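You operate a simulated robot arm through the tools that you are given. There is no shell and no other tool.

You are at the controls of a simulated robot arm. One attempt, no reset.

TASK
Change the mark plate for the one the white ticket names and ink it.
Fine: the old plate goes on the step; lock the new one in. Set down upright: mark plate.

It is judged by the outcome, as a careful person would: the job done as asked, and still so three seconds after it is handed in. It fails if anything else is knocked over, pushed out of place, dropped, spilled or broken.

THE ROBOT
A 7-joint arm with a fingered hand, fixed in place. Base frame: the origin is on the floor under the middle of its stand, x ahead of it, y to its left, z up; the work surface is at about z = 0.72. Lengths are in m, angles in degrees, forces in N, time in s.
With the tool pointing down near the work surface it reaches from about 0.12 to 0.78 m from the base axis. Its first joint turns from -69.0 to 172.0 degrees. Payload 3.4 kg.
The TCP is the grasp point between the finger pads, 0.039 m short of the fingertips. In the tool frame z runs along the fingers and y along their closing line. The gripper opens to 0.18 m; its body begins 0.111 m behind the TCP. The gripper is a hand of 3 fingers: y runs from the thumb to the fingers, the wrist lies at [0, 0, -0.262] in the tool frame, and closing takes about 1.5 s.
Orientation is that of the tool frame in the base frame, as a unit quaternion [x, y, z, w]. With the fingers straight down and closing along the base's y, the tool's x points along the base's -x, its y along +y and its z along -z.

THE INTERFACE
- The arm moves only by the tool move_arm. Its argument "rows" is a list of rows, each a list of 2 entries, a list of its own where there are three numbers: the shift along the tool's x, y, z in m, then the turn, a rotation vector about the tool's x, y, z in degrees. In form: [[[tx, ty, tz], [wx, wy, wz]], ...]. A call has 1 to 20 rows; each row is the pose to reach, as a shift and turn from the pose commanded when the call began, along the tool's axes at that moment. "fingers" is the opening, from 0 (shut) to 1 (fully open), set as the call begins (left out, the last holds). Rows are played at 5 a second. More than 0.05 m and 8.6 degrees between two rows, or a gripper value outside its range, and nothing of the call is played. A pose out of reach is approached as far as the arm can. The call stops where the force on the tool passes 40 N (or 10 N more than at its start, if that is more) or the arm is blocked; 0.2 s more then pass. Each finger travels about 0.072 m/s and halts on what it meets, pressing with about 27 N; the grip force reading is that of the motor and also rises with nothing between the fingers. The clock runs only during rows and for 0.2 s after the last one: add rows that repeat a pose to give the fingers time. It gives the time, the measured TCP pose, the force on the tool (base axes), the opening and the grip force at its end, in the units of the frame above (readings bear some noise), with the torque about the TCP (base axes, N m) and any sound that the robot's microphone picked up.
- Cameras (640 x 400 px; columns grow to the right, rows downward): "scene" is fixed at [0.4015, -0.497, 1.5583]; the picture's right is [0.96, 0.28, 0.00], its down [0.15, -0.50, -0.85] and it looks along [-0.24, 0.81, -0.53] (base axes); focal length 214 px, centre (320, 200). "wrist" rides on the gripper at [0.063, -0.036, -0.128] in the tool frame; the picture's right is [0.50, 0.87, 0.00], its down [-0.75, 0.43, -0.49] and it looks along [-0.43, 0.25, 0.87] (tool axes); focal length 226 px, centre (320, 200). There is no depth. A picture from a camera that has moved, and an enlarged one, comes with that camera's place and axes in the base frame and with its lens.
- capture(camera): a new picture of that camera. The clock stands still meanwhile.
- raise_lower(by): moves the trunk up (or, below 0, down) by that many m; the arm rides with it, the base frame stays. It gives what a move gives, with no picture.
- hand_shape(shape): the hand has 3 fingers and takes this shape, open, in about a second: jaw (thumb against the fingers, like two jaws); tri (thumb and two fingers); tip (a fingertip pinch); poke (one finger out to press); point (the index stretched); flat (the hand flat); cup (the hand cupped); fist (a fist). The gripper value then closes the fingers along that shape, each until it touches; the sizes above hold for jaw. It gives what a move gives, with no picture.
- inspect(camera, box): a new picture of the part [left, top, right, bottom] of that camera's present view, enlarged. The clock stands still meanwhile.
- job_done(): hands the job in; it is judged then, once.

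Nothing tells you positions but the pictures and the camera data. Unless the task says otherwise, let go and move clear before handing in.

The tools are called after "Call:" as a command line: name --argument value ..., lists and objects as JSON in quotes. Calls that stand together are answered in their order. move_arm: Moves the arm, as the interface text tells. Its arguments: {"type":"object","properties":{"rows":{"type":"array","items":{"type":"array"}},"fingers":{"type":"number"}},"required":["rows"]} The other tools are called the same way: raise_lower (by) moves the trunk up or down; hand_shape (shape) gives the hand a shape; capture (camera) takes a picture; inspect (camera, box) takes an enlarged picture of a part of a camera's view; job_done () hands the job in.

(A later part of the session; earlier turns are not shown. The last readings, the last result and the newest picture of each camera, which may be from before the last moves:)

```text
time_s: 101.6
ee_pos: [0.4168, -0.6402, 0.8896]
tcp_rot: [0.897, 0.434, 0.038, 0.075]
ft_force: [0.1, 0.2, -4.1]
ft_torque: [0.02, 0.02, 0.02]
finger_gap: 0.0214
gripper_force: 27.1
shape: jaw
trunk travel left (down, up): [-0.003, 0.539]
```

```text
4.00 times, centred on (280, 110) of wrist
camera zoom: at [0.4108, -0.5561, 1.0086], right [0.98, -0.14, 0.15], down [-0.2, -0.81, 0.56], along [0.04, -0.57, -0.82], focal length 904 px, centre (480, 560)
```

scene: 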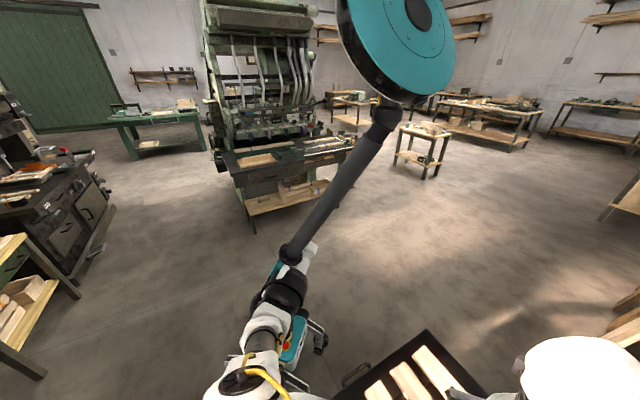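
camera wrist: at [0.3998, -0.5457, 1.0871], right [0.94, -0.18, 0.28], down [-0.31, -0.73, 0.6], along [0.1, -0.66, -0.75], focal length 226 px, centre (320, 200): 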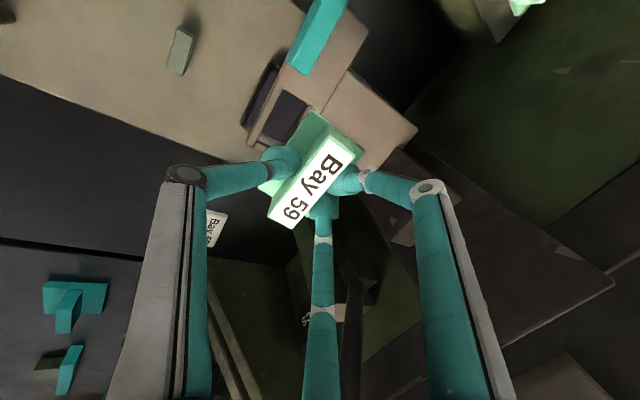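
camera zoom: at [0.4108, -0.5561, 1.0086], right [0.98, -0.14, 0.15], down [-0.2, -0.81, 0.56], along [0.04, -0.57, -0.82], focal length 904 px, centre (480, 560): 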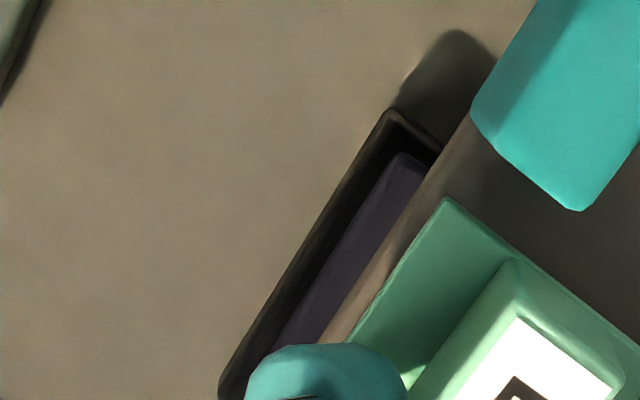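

Call:
move_arm --rows '[[[0, -0.0003, 0.002], [0, 0, 0]], [[0, -0.0007, 0.004], [0, 0, 0]]]'

Call:
move_arm --rows '[[[0, -0.0003, 0.002], [0, 0, 0]], [[0, -0.0005, 0.003], [0, 0, 0]]]'

Call:
inspect --camera "wrist" --box '[240, 60, 400, 240]'

```text
time_s: 102.2
ee_pos: [0.4183, -0.6421, 0.8873]
tcp_rot: [0.897, 0.433, 0.039, 0.075]
ft_force: [0.3, -0.4, 0.0]
ft_torque: [0.02, 0.02, -0.01]
finger_gap: 0.0216
gripper_force: 27.1
shape: jaw
trunk travel left (down, up): [-0.003, 0.539]
```

```text
time_s: 102.8
ee_pos: [0.4181, -0.6403, 0.8855]
tcp_rot: [0.897, 0.434, 0.038, 0.077]
ft_force: [1.7, -1.4, 7.1]
ft_torque: [0.08, 0.12, 0.02]
finger_gap: 0.0214
gripper_force: 26.7
shape: jaw
trunk travel left (down, up): [-0.003, 0.539]
```

```text
2.22 times, centred on (320, 150) of wrist
camera zoom: at [0.4106, -0.5562, 1.0029], right [0.98, -0.14, 0.15], down [-0.2, -0.81, 0.56], along [0.04, -0.58, -0.82], focal length 502 px, centre (320, 311)
```

zoom: 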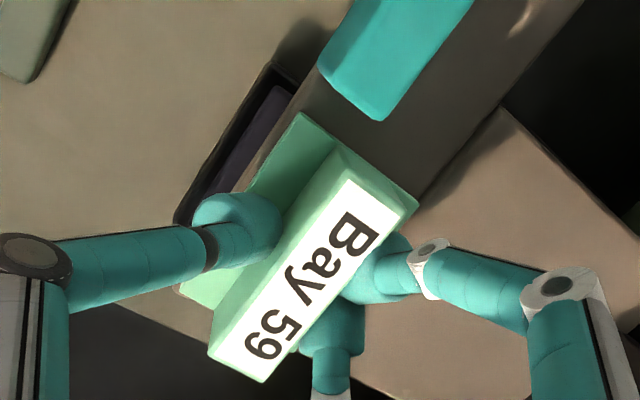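

Contact at the expected seated height. I'll press slightly to seat it flat.

Call:
move_arm --rows '[[[0, -0.0003, 0.002], [0, 0, 0]], [[0, -0.0005, 0.003], [0, 0, 0]], [[0, -0.0005, 0.003], [0, 0, 0]]]'

Call:
inspect --camera "wrist" --box '[240, 60, 400, 240]'

```text
time_s: 103.6
ee_pos: [0.4176, -0.6406, 0.8811]
tcp_rot: [0.897, 0.433, 0.038, 0.076]
ft_force: [2.6, -3.9, 10.0]
ft_torque: [0.05, 0.1, -0.02]
finger_gap: 0.0217
gripper_force: 27.4
shape: jaw
trunk travel left (down, up): [-0.003, 0.539]
```

```text
2.22 times, centred on (320, 150) of wrist
camera zoom: at [0.4106, -0.5561, 0.9995], right [0.98, -0.14, 0.15], down [-0.2, -0.81, 0.56], along [0.04, -0.57, -0.82], focal length 502 px, centre (320, 311)
```

zoom: 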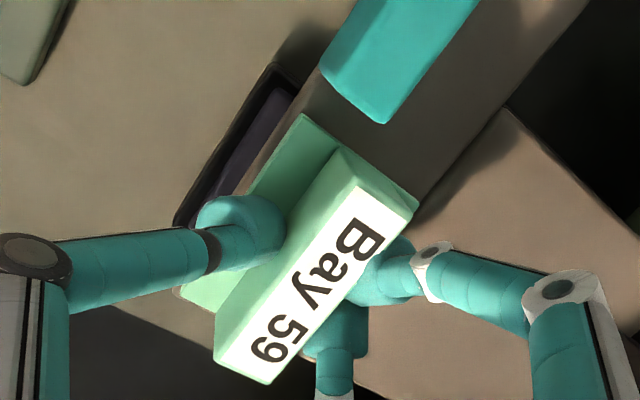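

Call:
move_arm --rows '[[[0, 0, 0], [0, 0, 0]], [[0, 0, 0], [0, 0, 0]], [[0, 0, 0], [0, 0, 0]], [[0, 0, 0], [0, 0, 0]]]' --fingers 0.4

Call:
move_arm --rows '[[[0, 0.0025, -0.015], [0, 0, 0]], [[0, 0.005, -0.03], [0, 0, 0]], [[0, 0.008, -0.05], [0, 0, 0]], [[0, 0.013, -0.08], [0, 0, 0]], [[0, 0.017, -0.1], [0, 0, 0]]]'

Call:
capture --camera "wrist"

Call:
inspect --camera "wrist" --box '[220, 60, 420, 220]'

```text
time_s: 104.6
ee_pos: [0.4174, -0.6411, 0.8817]
tcp_rot: [0.897, 0.433, 0.038, 0.076]
ft_force: [0.0, 0.5, -0.1]
ft_torque: [0.0, 0.02, 0.01]
finger_gap: 0.0714
gripper_force: 0.1
shape: jaw
trunk travel left (down, up): [-0.003, 0.539]
```

```text
time_s: 105.8
ee_pos: [0.4162, -0.6403, 0.9829]
tcp_rot: [0.897, 0.433, 0.037, 0.075]
ft_force: [-0.3, 0.3, 0.3]
ft_torque: [0.01, 0.02, 0.0]
finger_gap: 0.0718
gripper_force: 0.0
shape: jaw
trunk travel left (down, up): [-0.003, 0.539]
```

```text
taken
camera wrist: at [0.4103, -0.556, 1.1008], right [0.98, -0.14, 0.15], down [-0.2, -0.81, 0.56], along [0.04, -0.57, -0.82], focal length 226 px, centre (320, 200)
```

wrist: 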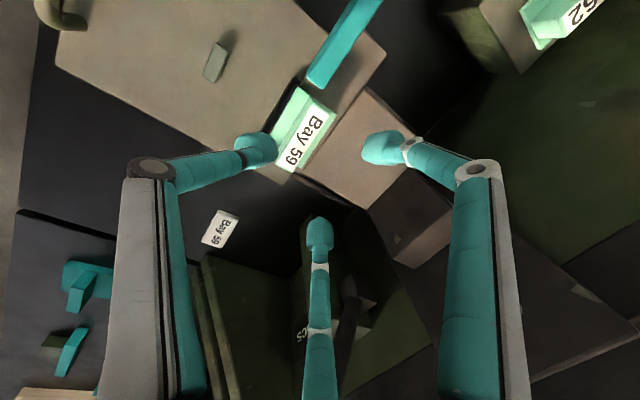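

```text
2.50 times, centred on (320, 140) of wrist
camera zoom: at [0.4103, -0.556, 1.1008], right [0.98, -0.14, 0.15], down [-0.2, -0.81, 0.56], along [0.04, -0.57, -0.82], focal length 565 px, centre (320, 350)
```

zoom: 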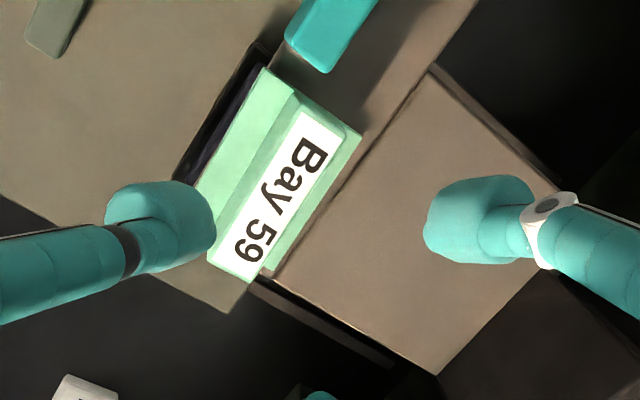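

Bay 59 is seated in the holder. Next I'll straighten the hand and go to the bolt's outer end to slide it back and lock the plate.

Call:
move_arm --rows '[[[0.032, 0.0007, 0.0], [1.92, -0.14, 1.7]], [[0.064, 0.0014, 0.0], [3.84, -0.28, 3.4]], [[0.097, 0.002, 0.0], [5.75, -0.43, 5.1]], [[0.129, 0.0027, 0.0], [7.67, -0.57, 6.8]], [[0.161, 0.0034, 0.0], [9.59, -0.71, 8.48]]]' --fingers 0.4

Call:
capture --camera "wrist"

Call:
inspect --camera "wrist" --box '[200, 80, 400, 260]'

```text
time_s: 107.0
ee_pos: [0.5196, -0.5154, 0.9778]
tcp_rot: [0.93, 0.366, 0.001, 0.0]
ft_force: [0.5, -0.2, 0.0]
ft_torque: [0.03, 0.04, 0.0]
finger_gap: 0.0713
gripper_force: 0.1
shape: jaw
trunk travel left (down, up): [-0.003, 0.539]
```

```text
taken
camera wrist: at [0.5406, -0.4465, 1.105], right [0.96, -0.29, 0.0], down [-0.25, -0.83, 0.49], along [-0.14, -0.47, -0.87], focal length 226 px, centre (320, 200)
```

wrist: 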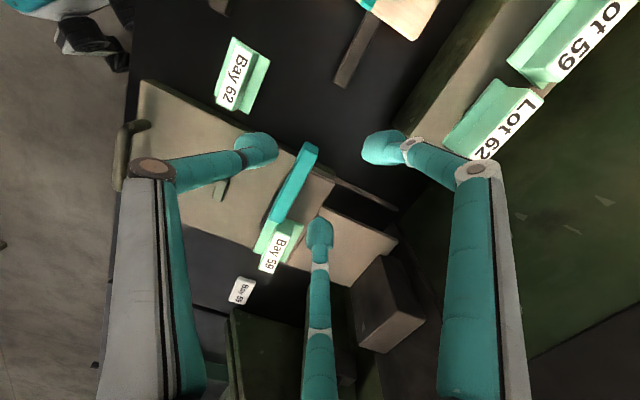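

```text
2.22 times, centred on (300, 170) of wrist
camera zoom: at [0.5406, -0.4465, 1.105], right [0.96, -0.29, 0.0], down [-0.25, -0.83, 0.49], along [-0.14, -0.47, -0.87], focal length 502 px, centre (364, 267)
```

zoom: 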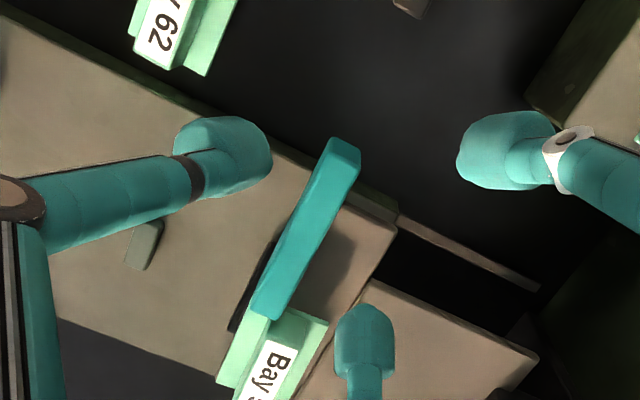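

I'll close the fingers and push the bolt's outer end back toward the plate.

Call:
move_arm --rows '[[[0.018, -0.004, 0], [0, 0, 0]], [[0.0349, -0.0081, 0], [0, 0, 0]], [[0.0349, -0.0081, 0], [0, 0, 0]], [[0.0349, -0.0081, 0.02], [0, 0, 0]], [[0.0349, -0.0081, 0.04], [0, 0, 0]], [[0.0349, -0.0081, 0.065], [0, 0, 0]], [[0.0349, -0.0081, 0.0908], [0, 0, 0]]]' --fingers 0.0

Call:
inspect --camera "wrist" --box '[220, 100, 420, 280]'

```text
time_s: 108.6
ee_pos: [0.5406, -0.4867, 0.8917]
tcp_rot: [0.93, 0.368, 0.002, -0.001]
ft_force: [-0.6, 0.6, -0.7]
ft_torque: [0.01, -0.01, -0.02]
finger_gap: 0.0002
gripper_force: 27.4
shape: jaw
trunk travel left (down, up): [-0.003, 0.539]
```

```text
2.22 times, centred on (320, 190) of wrist
camera zoom: at [0.5602, -0.4187, 1.0183], right [0.96, -0.29, 0.0], down [-0.25, -0.83, 0.49], along [-0.14, -0.47, -0.87], focal length 502 px, centre (320, 222)
```

zoom: 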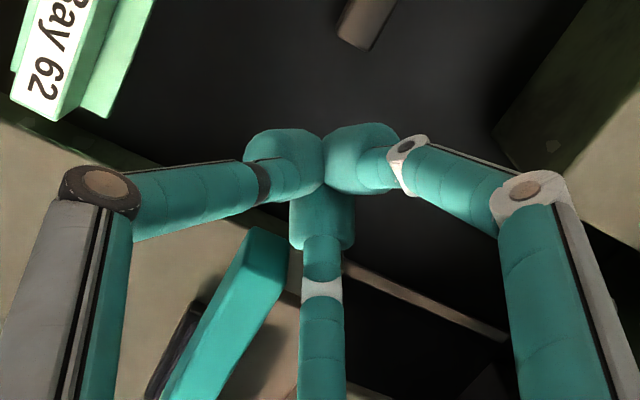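

Call:
move_arm --rows '[[[-0.009, 0, 0], [0, 0, 0]], [[-0.018, 0, 0], [0, 0, 0]], [[-0.027, 0, 0], [0, 0, 0]], [[-0.036, 0, 0], [0, 0, 0]]]'

Call:
inspect --camera "wrist" --box '[220, 100, 420, 280]'

```text
time_s: 109.6
ee_pos: [0.5133, -0.5119, 0.8921]
tcp_rot: [0.93, 0.367, 0.001, 0.0]
ft_force: [0.8, 0.5, 0.5]
ft_torque: [0.01, 0.01, 0.0]
finger_gap: 0.0
gripper_force: 26.7
shape: jaw
trunk travel left (down, up): [-0.003, 0.539]
```

```text
2.22 times, centred on (320, 190) of wrist
camera zoom: at [0.5337, -0.4423, 1.0187], right [0.96, -0.29, 0.0], down [-0.25, -0.83, 0.49], along [-0.14, -0.47, -0.87], focal length 502 px, centre (320, 222)
```

zoom: 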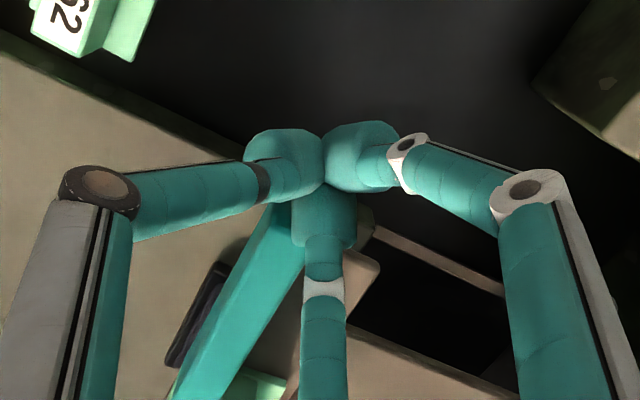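

Call:
move_arm --rows '[[[-0.006, 0, 0], [0, 0, 0]], [[-0.012, 0, 0], [0, 0, 0]], [[-0.018, 0, 0], [0, 0, 0]]]'

Call:
inspect --camera "wrist" --box '[220, 100, 420, 280]'

```text
time_s: 110.4
ee_pos: [0.4999, -0.5241, 0.8927]
tcp_rot: [0.93, 0.367, 0.001, 0.0]
ft_force: [0.1, 0.1, -0.4]
ft_torque: [0.02, 0.0, 0.0]
finger_gap: 0.0
gripper_force: 27.0
shape: jaw
trunk travel left (down, up): [-0.003, 0.539]
```

```text
2.22 times, centred on (320, 190) of wrist
camera zoom: at [0.5202, -0.4547, 1.0186], right [0.96, -0.29, 0.0], down [-0.25, -0.83, 0.49], along [-0.14, -0.47, -0.87], focal length 502 px, centre (320, 222)
```

zoom: 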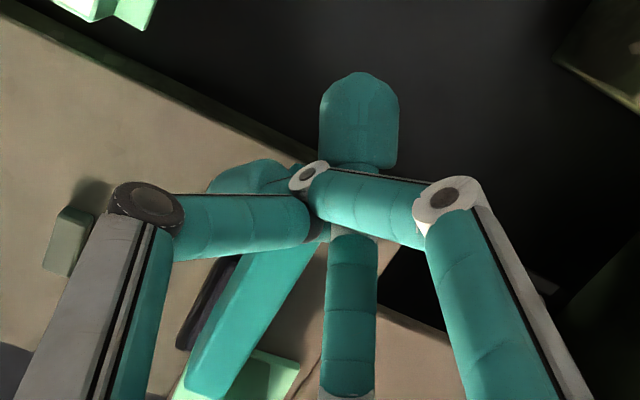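

The closed fingers got pushed apart by the bolt's end rather than moving it. I'll lift off, reopen, and grip the bolt instead, as I did before.

Call:
move_arm --rows '[[[0.006, 0, -0.015], [0, 0, 0]], [[0.012, 0, -0.035], [0, 0, 0]], [[0.012, 0, -0.06], [0, 0, 0]], [[0.012, 0, -0.085], [0, 0, 0]]]'

Call:
move_arm --rows '[[[0, 0, 0], [0, 0, 0]], [[0, 0, 0], [0, 0, 0]], [[0, 0, 0], [0, 0, 0]], [[0, 0, 0], [0, 0, 0]], [[0, 0, 0], [0, 0, 0]]]' --fingers 0.4

Call:
capture --camera "wrist"

Call:
inspect --camera "wrist" --box '[220, 100, 420, 280]'

```text
time_s: 111.4
ee_pos: [0.5076, -0.5152, 0.9766]
tcp_rot: [0.93, 0.368, 0.001, 0.0]
ft_force: [-0.9, 0.3, -0.4]
ft_torque: [-0.03, -0.02, 0.02]
finger_gap: 0.0
gripper_force: 27.4
shape: jaw
trunk travel left (down, up): [-0.003, 0.539]
```

```text
time_s: 112.6
ee_pos: [0.5063, -0.5153, 0.9762]
tcp_rot: [0.93, 0.367, 0.002, 0.0]
ft_force: [0.3, 1.0, 0.7]
ft_torque: [0.04, 0.0, -0.01]
finger_gap: 0.0714
gripper_force: 0.0
shape: jaw
trunk travel left (down, up): [-0.003, 0.539]
```

```text
taken
camera wrist: at [0.5277, -0.4463, 1.1024], right [0.96, -0.29, 0.0], down [-0.25, -0.83, 0.49], along [-0.14, -0.47, -0.87], focal length 226 px, centre (320, 200)
```

wrist: 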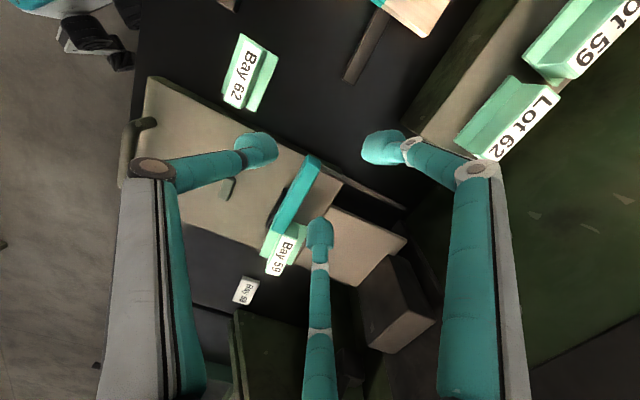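

```text
2.22 times, centred on (320, 190) of wrist
camera zoom: at [0.5277, -0.4463, 1.1024], right [0.96, -0.29, 0.0], down [-0.25, -0.83, 0.49], along [-0.14, -0.47, -0.87], focal length 502 px, centre (320, 222)
```

zoom: 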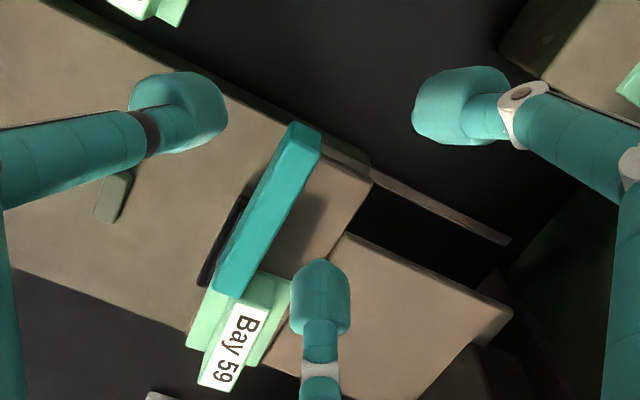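

The fingers are fine, and the bolt has already moved about 2 cm toward the plate. I'll come down over the bolt's free part with open fingers.

Call:
move_arm --rows '[[[-0.0217, 0.0053, 0], [0, 0, 0]], [[-0.0434, 0.0107, 0], [0, 0, 0]], [[-0.0434, 0.0107, 0.02], [0, 0, 0]], [[-0.0434, 0.0107, 0.045], [0, 0, 0]]]'

Call:
inspect --camera "wrist" --box '[220, 100, 420, 280]'

```text
time_s: 113.6
ee_pos: [0.4834, -0.5523, 0.9317]
tcp_rot: [0.93, 0.367, 0.001, -0.001]
ft_force: [0.8, -0.5, -0.3]
ft_torque: [-0.01, 0.02, 0.01]
finger_gap: 0.0714
gripper_force: 0.0
shape: jaw
trunk travel left (down, up): [-0.003, 0.539]
```

```text
2.22 times, centred on (320, 190) of wrist
camera zoom: at [0.5039, -0.4838, 1.0582], right [0.96, -0.29, 0.0], down [-0.25, -0.83, 0.49], along [-0.14, -0.47, -0.87], focal length 502 px, centre (320, 222)
```

zoom: 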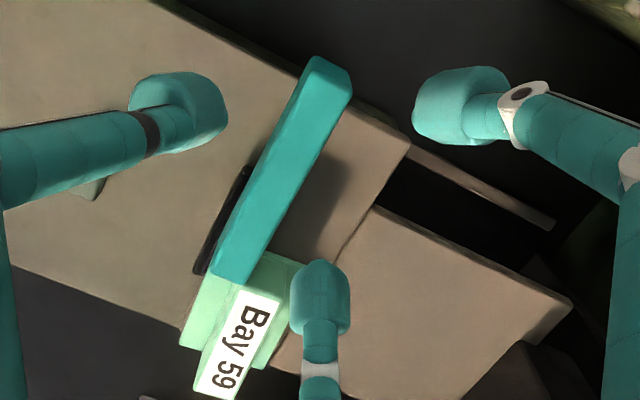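

Call:
move_arm --rows '[[[0, 0.001, 0.015], [0, 0, 0]], [[0, 0.001, 0.03], [0, 0, 0]], [[0, 0.001, 0.042], [0, 0, 0]]]'

Call:
move_arm --rows '[[[0, 0, 0], [0, 0, 0]], [[0, 0, 0], [0, 0, 0]], [[0, 0, 0], [0, 0, 0]], [[0, 0, 0], [0, 0, 0]], [[0, 0, 0], [0, 0, 0]]]' --fingers 0.0

Call:
inspect --camera "wrist" --box '[220, 100, 420, 280]'

```text
time_s: 114.4
ee_pos: [0.486, -0.5521, 0.8905]
tcp_rot: [0.93, 0.368, 0.002, -0.001]
ft_force: [0.2, 0.2, 0.3]
ft_torque: [0.0, 0.03, 0.0]
finger_gap: 0.0715
gripper_force: 0.0
shape: jaw
trunk travel left (down, up): [-0.003, 0.539]
```

```text
time_s: 115.6
ee_pos: [0.4851, -0.5522, 0.8893]
tcp_rot: [0.93, 0.367, 0.001, -0.001]
ft_force: [0.0, 0.4, -3.2]
ft_torque: [0.01, -0.02, -0.02]
finger_gap: 0.0172
gripper_force: 27.1
shape: jaw
trunk travel left (down, up): [-0.003, 0.539]
```

```text
2.22 times, centred on (320, 190) of wrist
camera zoom: at [0.5057, -0.4835, 1.0164], right [0.96, -0.29, 0.0], down [-0.25, -0.83, 0.49], along [-0.14, -0.47, -0.87], focal length 502 px, centre (320, 222)
```

zoom: 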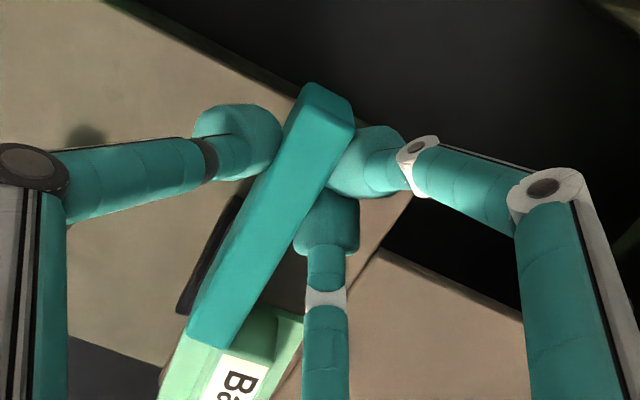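

The bolt is gripped. I'll slide it toward the plate to lock it.

Call:
move_arm --rows '[[[-0.005, 0, 0], [0, 0, 0]], [[-0.01, 0, 0], [0, 0, 0]], [[-0.015, 0, 0], [0, 0, 0]], [[-0.02, 0, 0], [0, 0, 0]]]'

Call:
inspect --camera "wrist" --box '[220, 100, 420, 280]'

```text
time_s: 116.7
ee_pos: [0.4719, -0.5637, 0.8907]
tcp_rot: [0.928, 0.372, 0.011, -0.002]
ft_force: [30.4, 24.6, -12.3]
ft_torque: [0.74, -0.99, -0.58]
finger_gap: 0.0143
gripper_force: 26.8
shape: jaw
trunk travel left (down, up): [-0.003, 0.539]
stopped in row 4: the force on the tool passed its limit at 41 N (the readings are from after the stop); the commanded pose is now the measured one
```

```text
2.22 times, centred on (320, 190) of wrist
camera zoom: at [0.4899, -0.4955, 1.0187], right [0.96, -0.28, 0.01], down [-0.26, -0.84, 0.48], along [-0.12, -0.46, -0.88], focal length 502 px, centre (320, 222)
```

zoom: 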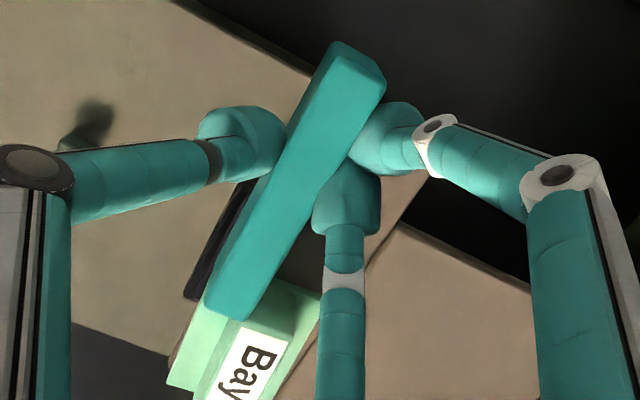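

The bolt is blocked near the plate's right end, so the plate may be slightly displaced or not fully seated. I'll release and take a closer look.

Call:
move_arm --rows '[[[0.004, 0, 0], [0, 0, 0]], [[0.008, 0, 0], [0, 0, 0]], [[0.008, 0, 0], [0, 0, 0]], [[0.008, 0, 0], [0, 0, 0]], [[0.008, 0, 0], [0, 0, 0]]]' --fingers 0.4

Call:
move_arm --rows '[[[0, 0, -0.03], [0, 0, 0]], [[0, 0, -0.06], [0, 0, 0]], [[-0.03, 0, -0.08], [0, 0, 0]], [[-0.06, 0, -0.08], [0, 0, 0]], [[-0.08, 0, -0.08], [0, 0, 0]]]'

Call:
inspect --camera "wrist" --box '[220, 60, 420, 240]'

Call:
inspect --camera "wrist" --box '[270, 100, 350, 170]'

```text
time_s: 117.9
ee_pos: [0.4721, -0.5621, 0.8921]
tcp_rot: [0.93, 0.368, 0.007, 0.0]
ft_force: [0.2, 0.5, -0.2]
ft_torque: [0.02, -0.02, 0.02]
finger_gap: 0.0717
gripper_force: 0.1
shape: jaw
trunk travel left (down, up): [-0.003, 0.539]
```

```text
time_s: 119.1
ee_pos: [0.4123, -0.6159, 0.9731]
tcp_rot: [0.93, 0.369, 0.008, 0.001]
ft_force: [0.0, 0.3, 0.1]
ft_torque: [0.0, -0.01, 0.02]
finger_gap: 0.0715
gripper_force: 0.1
shape: jaw
trunk travel left (down, up): [-0.003, 0.539]
```

```text
2.22 times, centred on (320, 150) of wrist
camera zoom: at [0.4305, -0.5473, 1.0993], right [0.96, -0.29, 0.01], down [-0.26, -0.84, 0.49], along [-0.13, -0.47, -0.87], focal length 502 px, centre (320, 311)
```

zoom: 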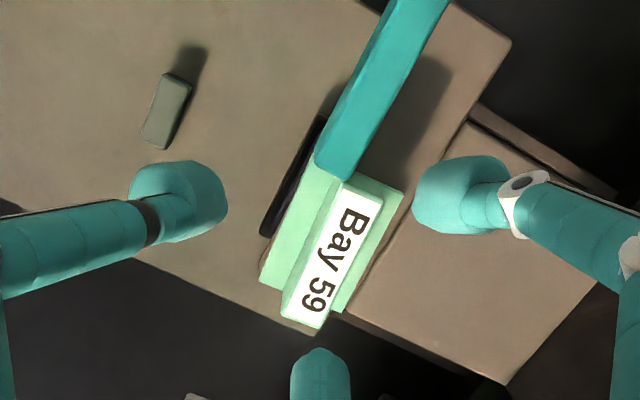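

```text
5.71 times, centred on (310, 135) of wrist
camera zoom: at [0.4305, -0.5473, 1.0993], right [0.96, -0.29, 0.01], down [-0.26, -0.84, 0.49], along [-0.13, -0.47, -0.87], focal length 1292 px, centre (377, 571)
```

zoom: 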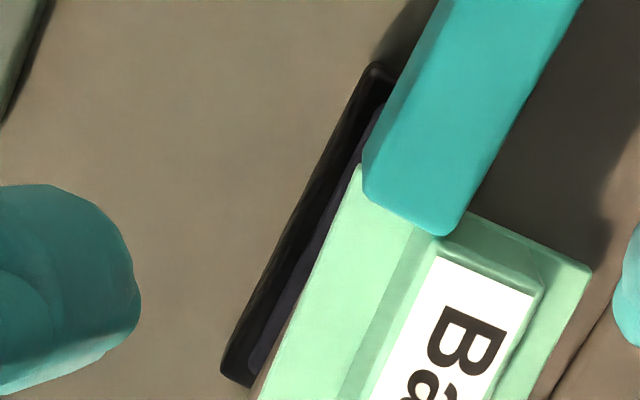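

The bolt's end butts against the ridge, so the plate sits about 3 mm too close to the robot. I'll grip the ridge with the hand vertical and nudge the plate away from the robot.

Call:
move_arm --rows '[[[-0.0106, 0.0129, 0], [0.2, -0.4, 0]], [[-0.0212, 0.0258, 0], [0.45, -0.8, 0]], [[-0.0212, 0.0258, 0.03], [0.45, -0.8, 0]], [[-0.0212, 0.0258, 0.055], [0.45, -0.8, 0]]]'

Call:
inspect --camera "wrist" --box '[220, 80, 420, 260]'

```text
time_s: 120.1
ee_pos: [0.415, -0.6481, 0.9161]
tcp_rot: [0.929, 0.369, -0.002, -0.001]
ft_force: [-0.7, 0.1, 0.2]
ft_torque: [0.01, 0.02, 0.0]
finger_gap: 0.0717
gripper_force: 0.0
shape: jaw
trunk travel left (down, up): [-0.003, 0.539]
```

```text
2.22 times, centred on (320, 170) of wrist
camera zoom: at [0.4365, -0.578, 1.0426], right [0.96, -0.29, 0.0], down [-0.25, -0.83, 0.49], along [-0.14, -0.47, -0.87], focal length 502 px, centre (320, 267)
```

zoom: 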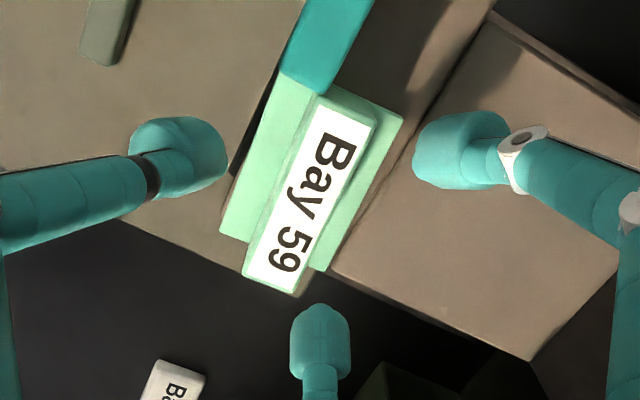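

Call:
move_arm --rows '[[[0, 0, 0.015], [0, 0, 0]], [[0, 0, 0.028], [0, 0, 0]]]'

Call:
move_arm --rows '[[[0, 0, 0], [0, 0, 0]], [[0, 0, 0], [0, 0, 0]], [[0, 0, 0], [0, 0, 0]], [[0, 0, 0], [0, 0, 0]], [[0, 0, 0], [0, 0, 0]]]' --fingers 0.0

Call:
inspect --camera "wrist" --box '[220, 80, 420, 260]'

```text
time_s: 120.7
ee_pos: [0.415, -0.6475, 0.8897]
tcp_rot: [0.93, 0.368, -0.001, -0.001]
ft_force: [-1.0, 0.2, -0.2]
ft_torque: [0.01, -0.01, -0.01]
finger_gap: 0.0715
gripper_force: 0.1
shape: jaw
trunk travel left (down, up): [-0.003, 0.539]
```

```text
time_s: 121.9
ee_pos: [0.4138, -0.6463, 0.889]
tcp_rot: [0.93, 0.368, -0.002, 0.0]
ft_force: [1.8, 0.9, -0.1]
ft_torque: [0.17, 0.02, 0.05]
finger_gap: 0.02
gripper_force: 26.6
shape: jaw
trunk travel left (down, up): [-0.003, 0.539]
```

```text
2.22 times, centred on (320, 170) of wrist
camera zoom: at [0.4356, -0.5774, 1.0162], right [0.96, -0.29, 0.0], down [-0.25, -0.83, 0.49], along [-0.14, -0.47, -0.87], focal length 502 px, centre (320, 267)
```

zoom: 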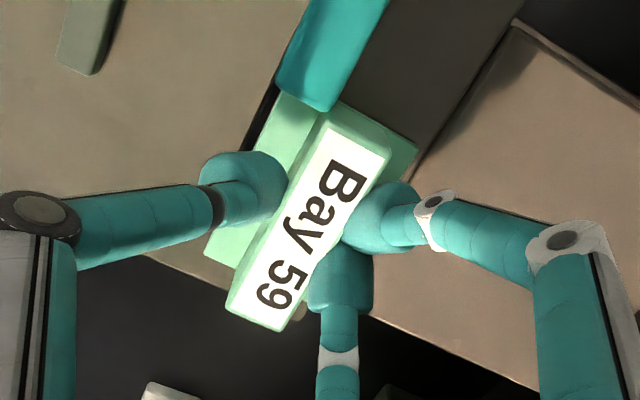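

Closing turned the plate by about 6°. While holding it I'll turn it back and shift it about 4 mm away from the robot.

Call:
move_arm --rows '[[[0, 0, 0], [0, 0, -3]], [[0, 0, 0], [0, 0, -6]], [[0, 0.002, 0], [0, 0, -6.5]], [[0, 0.004, 0], [0, 0, -6.5]], [[0, 0.0045, 0], [0, 0, -6.5]]]'

Call:
inspect --camera "wrist" --box '[220, 80, 420, 260]'

```text
time_s: 123.1
ee_pos: [0.4188, -0.6507, 0.8907]
tcp_rot: [0.907, 0.421, 0.0, 0.001]
ft_force: [1.9, 8.8, 1.6]
ft_torque: [0.42, 0.08, -0.15]
finger_gap: 0.0198
gripper_force: 26.4
shape: jaw
trunk travel left (down, up): [-0.003, 0.539]
```

```text
2.22 times, centred on (320, 170) of wrist
camera zoom: at [0.4315, -0.5791, 1.0166], right [0.98, -0.18, 0.0], down [-0.15, -0.86, 0.49], along [-0.09, -0.48, -0.87], focal length 502 px, centre (320, 267)
```

zoom: 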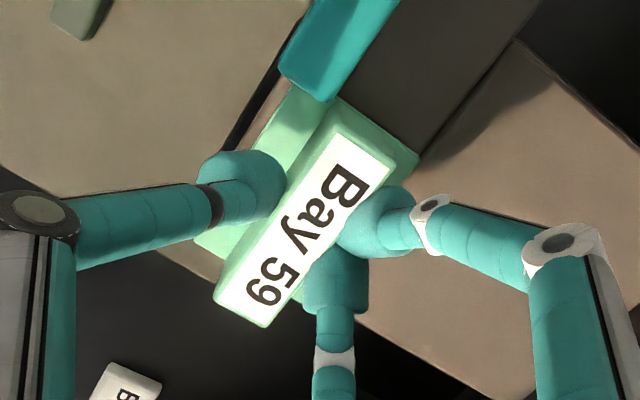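

Call:
move_arm --rows '[[[0, 0, 0], [0, 0, 0]], [[0, 0, 0], [0, 0, 0]], [[0, 0, 0], [0, 0, 0]], [[0, 0, 0], [0, 0, 0]]]' --fingers 0.4

Call:
inspect --camera "wrist" --box '[240, 80, 400, 220]'

```text
time_s: 124.1
ee_pos: [0.4178, -0.6521, 0.8905]
tcp_rot: [0.907, 0.42, 0.0, -0.001]
ft_force: [0.4, 0.7, 0.2]
ft_torque: [0.03, -0.03, -0.01]
finger_gap: 0.0714
gripper_force: 0.1
shape: jaw
trunk travel left (down, up): [-0.003, 0.539]
```

```text
2.86 times, centred on (320, 150) of wrist
camera zoom: at [0.4312, -0.5803, 1.0158], right [0.98, -0.18, 0.0], down [-0.15, -0.86, 0.49], along [-0.09, -0.48, -0.87], focal length 646 px, centre (320, 343)
```

zoom: 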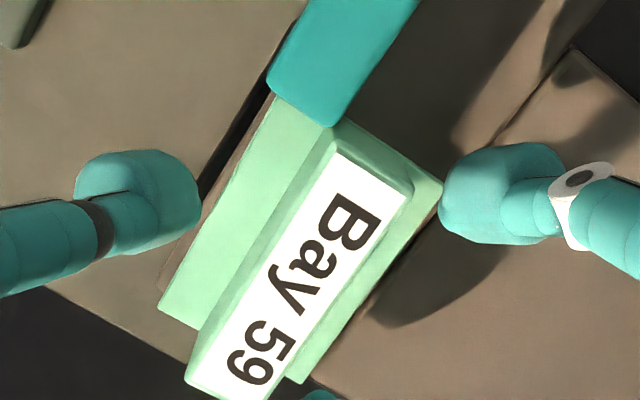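

Nearly there, about 2 mm more is needed. I'll nudge the plate with the thumb by moving the open hand away from the robot in small steps.

Call:
move_arm --rows '[[[0.0015, 0.01, 0], [0, 0, 3]], [[0.003, 0.018, 0], [0, 0, 6.5]], [[0.003, 0.022, 0], [0, 0, 6.5]]]'

Call:
inspect --camera "wrist" --box '[220, 80, 380, 220]'

```text
time_s: 124.9
ee_pos: [0.4363, -0.6614, 0.89]
tcp_rot: [0.93, 0.368, -0.001, -0.001]
ft_force: [-0.4, 0.9, -0.5]
ft_torque: [0.0, 0.06, -0.02]
finger_gap: 0.0727
gripper_force: 0.0
shape: jaw
trunk travel left (down, up): [-0.003, 0.539]
```

```text
2.86 times, centred on (300, 150) of wrist
camera zoom: at [0.4579, -0.5929, 1.0165], right [0.96, -0.29, 0.0], down [-0.25, -0.83, 0.49], along [-0.14, -0.47, -0.87], focal length 646 px, centre (377, 343)
```

zoom: 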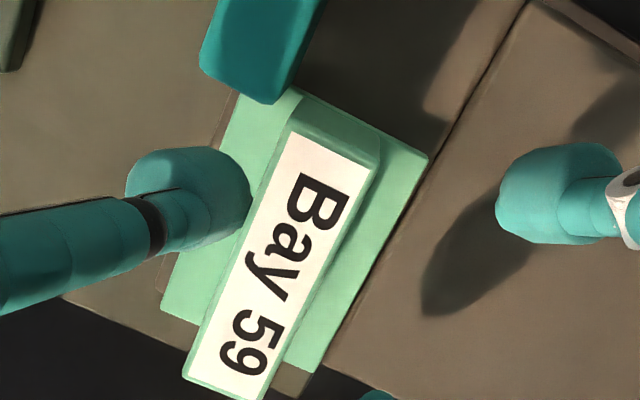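

The plate is now shifted clear of the bolt's path. I'll back off and go up and over to the bolt again.

Call:
move_arm --rows '[[[0, -0.012, 0], [0, 0, 0]], [[0, -0.012, -0.03], [0, 0, 0]], [[0, -0.012, -0.07], [0, 0, 0]], [[0.035, -0.022, -0.07], [0, 0, 0]], [[0.075, -0.035, -0.07], [0, 0, 0]], [[0.1114, -0.047, -0.07], [0, 0, 0]], [[0.1114, -0.047, -0.04], [0, 0, 0]]]'

Call:
inspect --camera "wrist" --box '[220, 100, 420, 280]'

```text
time_s: 126.5
ee_pos: [0.4873, -0.5559, 0.9274]
tcp_rot: [0.93, 0.369, 0.0, -0.001]
ft_force: [-0.5, 0.1, 0.1]
ft_torque: [0.01, 0.04, 0.0]
finger_gap: 0.0717
gripper_force: 0.0
shape: jaw
trunk travel left (down, up): [-0.003, 0.539]
```

```text
2.22 times, centred on (320, 190) of wrist
camera zoom: at [0.5075, -0.4864, 1.0545], right [0.96, -0.29, 0.0], down [-0.25, -0.83, 0.49], along [-0.14, -0.47, -0.87], focal length 502 px, centre (320, 222)
```

zoom: 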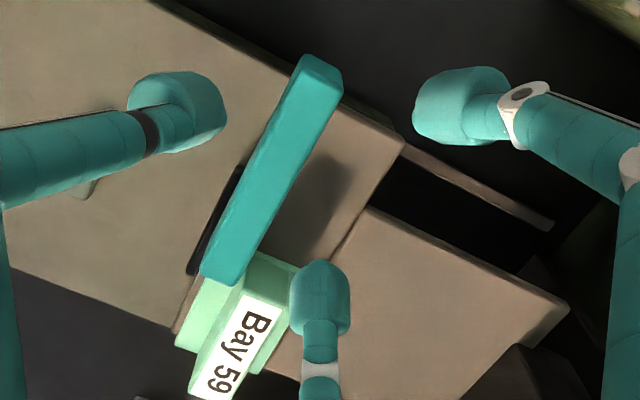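

Call:
move_arm --rows '[[[0, -0.004, 0.013], [0, 0, 0]], [[0, -0.004, 0.026], [0, 0, 0]], [[0, -0.004, 0.038], [0, 0, 0]]]'

Call:
move_arm --rows '[[[0, 0, 0], [0, 0, 0]], [[0, 0, 0], [0, 0, 0]], [[0, 0, 0], [0, 0, 0]], [[0, 0, 0], [0, 0, 0]], [[0, 0, 0], [0, 0, 0]]]' --fingers 0.0

Call:
move_arm --rows '[[[-0.004, 0, 0], [0, 0, 0]], [[-0.008, 0, 0], [0, 0, 0]], [[-0.012, 0, 0], [0, 0, 0]]]'

Call:
inspect --camera "wrist" --box '[200, 100, 420, 300]'

```text
time_s: 127.3
ee_pos: [0.484, -0.5532, 0.8916]
tcp_rot: [0.93, 0.368, 0.0, 0.0]
ft_force: [-0.4, 0.2, -0.5]
ft_torque: [-0.02, -0.01, 0.03]
finger_gap: 0.0724
gripper_force: 0.2
shape: jaw
trunk travel left (down, up): [-0.003, 0.539]
```

```text
time_s: 128.5
ee_pos: [0.4845, -0.5514, 0.8911]
tcp_rot: [0.93, 0.369, 0.0, -0.001]
ft_force: [-0.8, -0.1, -3.4]
ft_torque: [0.05, 0.01, -0.04]
finger_gap: 0.0174
gripper_force: 26.7
shape: jaw
trunk travel left (down, up): [-0.003, 0.539]
```

```text
time_s: 129.3
ee_pos: [0.4753, -0.5594, 0.8915]
tcp_rot: [0.93, 0.368, -0.001, -0.001]
ft_force: [2.7, -3.5, -2.8]
ft_torque: [-0.03, -0.11, 0.01]
finger_gap: 0.0167
gripper_force: 26.8
shape: jaw
trunk travel left (down, up): [-0.003, 0.539]
```

```text
2.00 times, centred on (310, 200) of wrist
camera zoom: at [0.496, -0.4898, 1.0179], right [0.96, -0.29, 0.0], down [-0.25, -0.83, 0.49], along [-0.14, -0.47, -0.87], focal length 452 px, centre (340, 200)
```

zoom: 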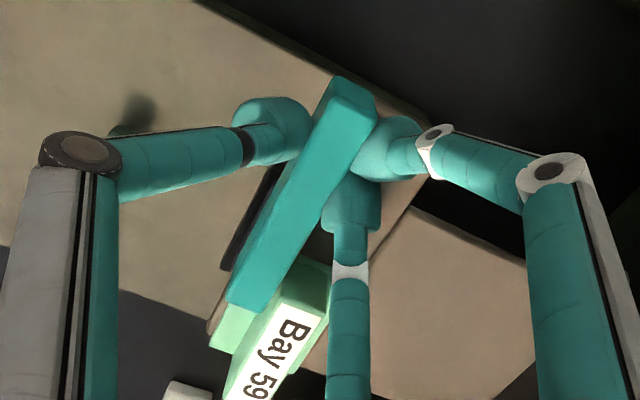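

It's sliding freely past the ridge now. I'll continue to the locked position.

Call:
move_arm --rows '[[[-0.004, 0, 0], [0, 0, 0]], [[-0.008, 0, 0], [0, 0, 0]], [[-0.012, 0, 0], [0, 0, 0]], [[-0.016, 0, 0], [0, 0, 0]]]'

Call:
inspect --camera "wrist" --box '[200, 100, 420, 300]'

```text
time_s: 130.3
ee_pos: [0.4656, -0.5684, 0.8914]
tcp_rot: [0.929, 0.369, 0.0, -0.001]
ft_force: [9.8, 1.1, -1.8]
ft_torque: [0.07, -0.33, -0.02]
finger_gap: 0.0164
gripper_force: 27.0
shape: jaw
trunk travel left (down, up): [-0.003, 0.539]
```

```text
2.00 times, centred on (310, 200) of wrist
camera zoom: at [0.486, -0.4985, 1.0179], right [0.96, -0.29, 0.0], down [-0.25, -0.83, 0.49], along [-0.14, -0.47, -0.87], focal length 452 px, centre (340, 200)
```

zoom: 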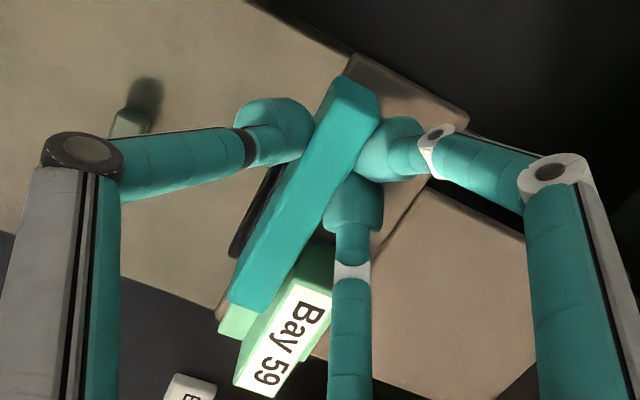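

Call:
move_arm --rows '[[[-0.003, 0, 0], [0, 0, 0]], [[-0.006, 0, 0], [0, 0, 0]]]'

Call:
inspect --camera "wrist" --box '[200, 100, 420, 300]'

```text
time_s: 130.9
ee_pos: [0.4627, -0.5711, 0.8917]
tcp_rot: [0.929, 0.37, 0.0, -0.001]
ft_force: [24.9, 16.3, -4.7]
ft_torque: [0.57, -0.86, -0.31]
finger_gap: 0.0159
gripper_force: 26.9
shape: jaw
trunk travel left (down, up): [-0.003, 0.539]
```

```text
2.00 times, centred on (310, 200) of wrist
camera zoom: at [0.4831, -0.5013, 1.0182], right [0.96, -0.29, 0.0], down [-0.25, -0.83, 0.49], along [-0.14, -0.47, -0.87], focal length 452 px, centre (340, 200)
```

zoom: 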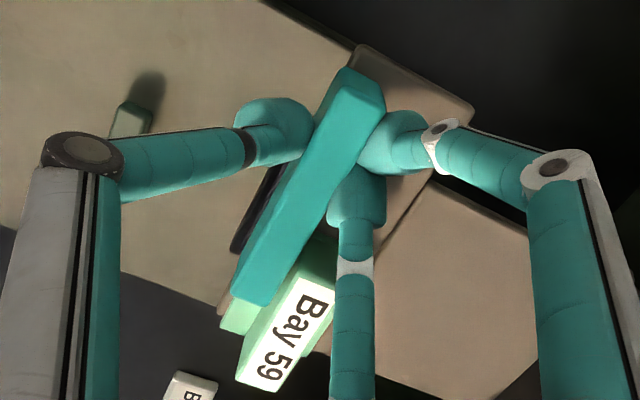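

The bolt has reached its end stop, so the new plate is locked. I'll release and lift away to check.

Call:
move_arm --rows '[[[0.0, 0, 0], [0, 0, 0]], [[0.0, 0, 0], [0, 0, 0]], [[0.0, 0, 0], [0, 0, 0]], [[0.0, 0, 0], [0, 0, 0]]]' --fingers 0.4

Call:
move_arm --rows '[[[0, 0, -0.03], [0, 0, 0]], [[0, 0, -0.07], [0, 0, 0]], [[0, 0, -0.11], [0, 0, 0]], [[-0.02, -0.02, -0.13], [0, 0, 0]]]'

Call:
capture --camera "wrist"

Call:
inspect --camera "wrist" --box '[220, 80, 400, 240]'

```text
time_s: 131.9
ee_pos: [0.4586, -0.5734, 0.8926]
tcp_rot: [0.93, 0.368, -0.001, 0.0]
ft_force: [-0.4, -0.5, -0.3]
ft_torque: [0.0, 0.02, 0.0]
finger_gap: 0.0713
gripper_force: 0.1
shape: jaw
trunk travel left (down, up): [-0.003, 0.539]
```

```text
time_s: 132.9
ee_pos: [0.4305, -0.5705, 1.024]
tcp_rot: [0.93, 0.369, 0.0, 0.0]
ft_force: [0.6, -0.5, 1.3]
ft_torque: [-0.03, -0.01, 0.01]
finger_gap: 0.0714
gripper_force: 0.0
shape: jaw
trunk travel left (down, up): [-0.003, 0.539]
```

```text
taken
camera wrist: at [0.4511, -0.5012, 1.1492], right [0.96, -0.29, 0.0], down [-0.25, -0.83, 0.49], along [-0.14, -0.47, -0.87], focal length 226 px, centre (320, 200)
```

wrist: 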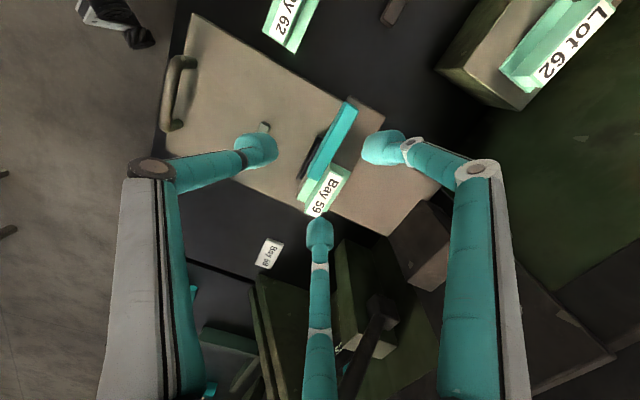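

```text
2.50 times, centred on (310, 160) of wrist
camera zoom: at [0.4511, -0.5012, 1.1492], right [0.96, -0.29, 0.0], down [-0.25, -0.83, 0.49], along [-0.14, -0.47, -0.87], focal length 565 px, centre (345, 300)
```

zoom: 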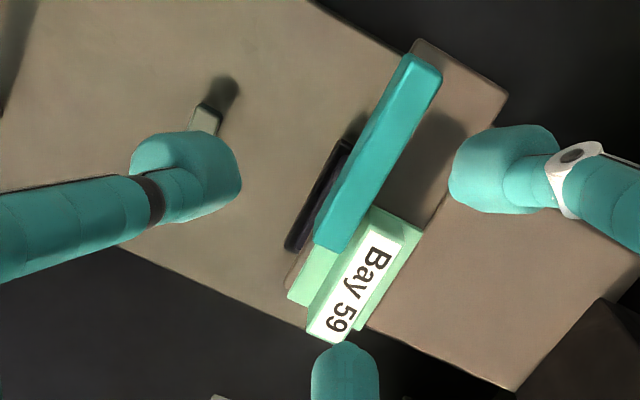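

The plate is locked in, with the bolt covering the flange as before. Next I'll fetch the old plate (Bay 62) from the bench to put it on the step.

Call:
move_arm --rows '[[[0.034, -0.034, 0], [0, 0, 0]], [[0.068, -0.068, 0], [0, 0, 0]], [[0.102, -0.1029, 0], [0, 0, 0]], [[0.102, -0.1029, 0.045], [0, 0, 0]], [[0.102, -0.1029, 0.09], [0, 0, 0]], [[0.102, -0.1029, 0.13], [0, 0, 0]]]'

Call:
capture --camera "wrist"

Call:
inspect --camera "wrist" --box '[220, 60, 420, 240]'

```text
time_s: 134.3
ee_pos: [0.4357, -0.4259, 0.8904]
tcp_rot: [0.93, 0.368, -0.001, 0.001]
ft_force: [-0.4, 0.0, 0.7]
ft_torque: [0.01, 0.03, -0.01]
finger_gap: 0.0717
gripper_force: 0.0
shape: jaw
trunk travel left (down, up): [-0.003, 0.539]
```

```text
taken
camera wrist: at [0.4562, -0.3566, 1.0161], right [0.96, -0.29, 0.0], down [-0.25, -0.83, 0.49], along [-0.14, -0.47, -0.87], focal length 226 px, centre (320, 200)
```

wrist: 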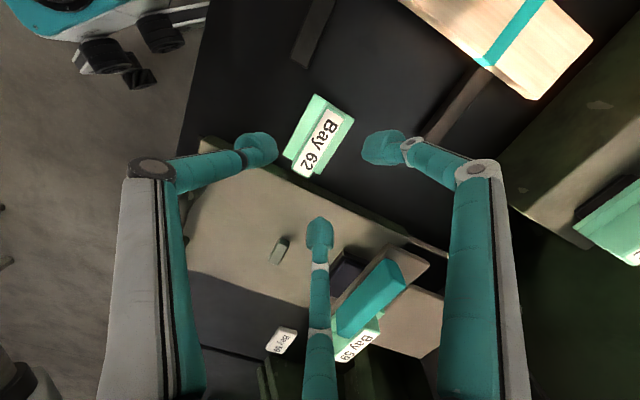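

```text
2.22 times, centred on (320, 150) of wrist
camera zoom: at [0.4562, -0.3566, 1.0161], right [0.96, -0.29, 0.0], down [-0.25, -0.83, 0.49], along [-0.14, -0.47, -0.87], focal length 502 px, centre (320, 311)
```

zoom: 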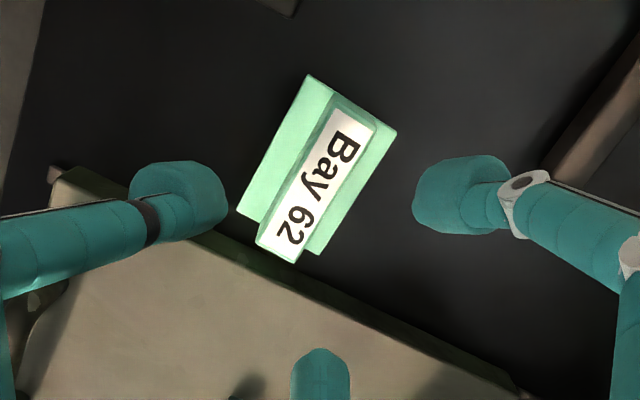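

Call:
move_arm --rows '[[[0.004, 0.0, 0.03], [0, 0, 0]], [[0.004, 0.0, 0.06], [0, 0, 0]], [[0.004, 0.0, 0.08], [0, 0, 0]], [[0.004, 0.0, 0.0915], [0, 0, 0]]]'

Call:
inspect --camera "wrist" --box '[220, 80, 420, 260]'

```text
time_s: 135.3
ee_pos: [0.4369, -0.4218, 0.8008]
tcp_rot: [0.93, 0.368, -0.001, 0.0]
ft_force: [-0.8, 0.7, -0.5]
ft_torque: [0.0, 0.01, -0.01]
finger_gap: 0.0715
gripper_force: 0.0
shape: jaw
trunk travel left (down, up): [-0.003, 0.539]
```

```text
2.22 times, centred on (320, 170) of wrist
camera zoom: at [0.4577, -0.3541, 0.927], right [0.96, -0.29, 0.0], down [-0.25, -0.83, 0.49], along [-0.14, -0.47, -0.87], focal length 502 px, centre (320, 267)
```

zoom: 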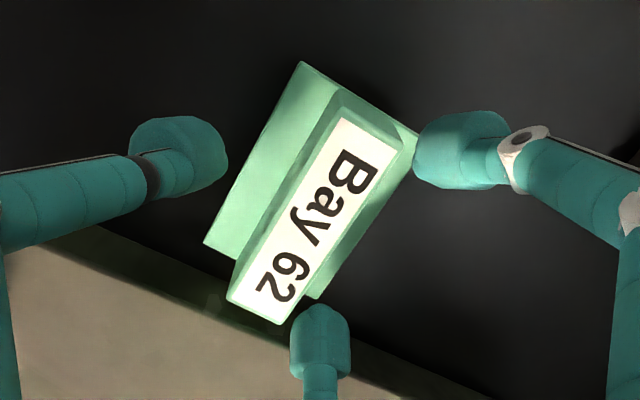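

Call:
move_arm --rows '[[[0, 0, 0], [0, 0, 0]], [[0, 0, 0], [0, 0, 0]], [[0, 0, 0], [0, 0, 0]], [[0, 0, 0], [0, 0, 0]], [[0, 0, 0], [0, 0, 0]]]' --fingers 0.0

Call:
inspect --camera "wrist" --box '[220, 80, 420, 260]'

```text
time_s: 136.5
ee_pos: [0.4367, -0.425, 0.8012]
tcp_rot: [0.93, 0.368, 0.0, 0.0]
ft_force: [-1.1, -1.0, 0.2]
ft_torque: [0.04, 0.07, 0.05]
finger_gap: 0.0212
gripper_force: 27.0
shape: jaw
trunk travel left (down, up): [-0.003, 0.539]
```

```text
2.22 times, centred on (320, 170) of wrist
camera zoom: at [0.4579, -0.3551, 0.9269], right [0.96, -0.29, 0.0], down [-0.25, -0.83, 0.49], along [-0.14, -0.47, -0.87], focal length 502 px, centre (320, 267)
```

zoom: 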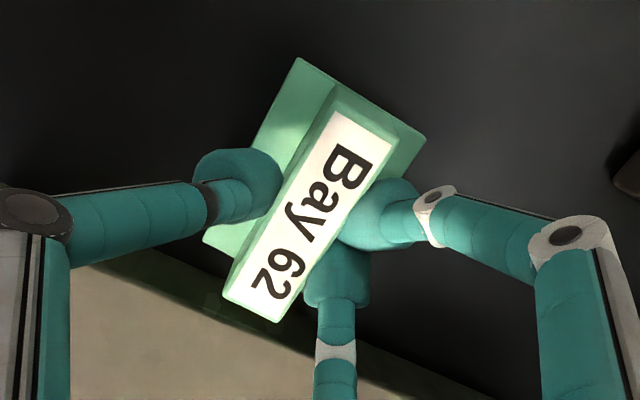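

Call:
move_arm --rows '[[[0, 0, -0.005], [0, 0, 0]], [[0, 0, -0.012], [0, 0, 0]], [[0, 0, -0.03], [0, 0, 0]], [[0, 0, -0.06], [0, 0, 0]], [[0, 0, -0.1], [0, 0, 0]], [[0, 0, -0.14], [0, 0, 0]], [[0, 0, -0.18], [0, 0, 0]]]'

Call:
inspect --camera "wrist" --box '[220, 80, 420, 260]'

```text
time_s: 138.1
ee_pos: [0.4388, -0.4229, 0.9809]
tcp_rot: [0.929, 0.369, 0.0, 0.001]
ft_force: [-0.6, -0.6, -3.3]
ft_torque: [-0.02, -0.01, -0.01]
finger_gap: 0.0213
gripper_force: 26.7
shape: jaw
trunk travel left (down, up): [-0.003, 0.539]
```

```text
2.22 times, centred on (320, 170) of wrist
camera zoom: at [0.4593, -0.353, 1.1074], right [0.96, -0.29, 0.0], down [-0.25, -0.83, 0.49], along [-0.14, -0.47, -0.87], focal length 502 px, centre (320, 267)
```

zoom: 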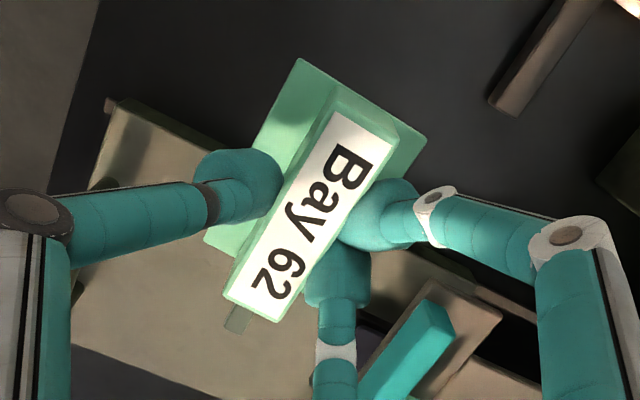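

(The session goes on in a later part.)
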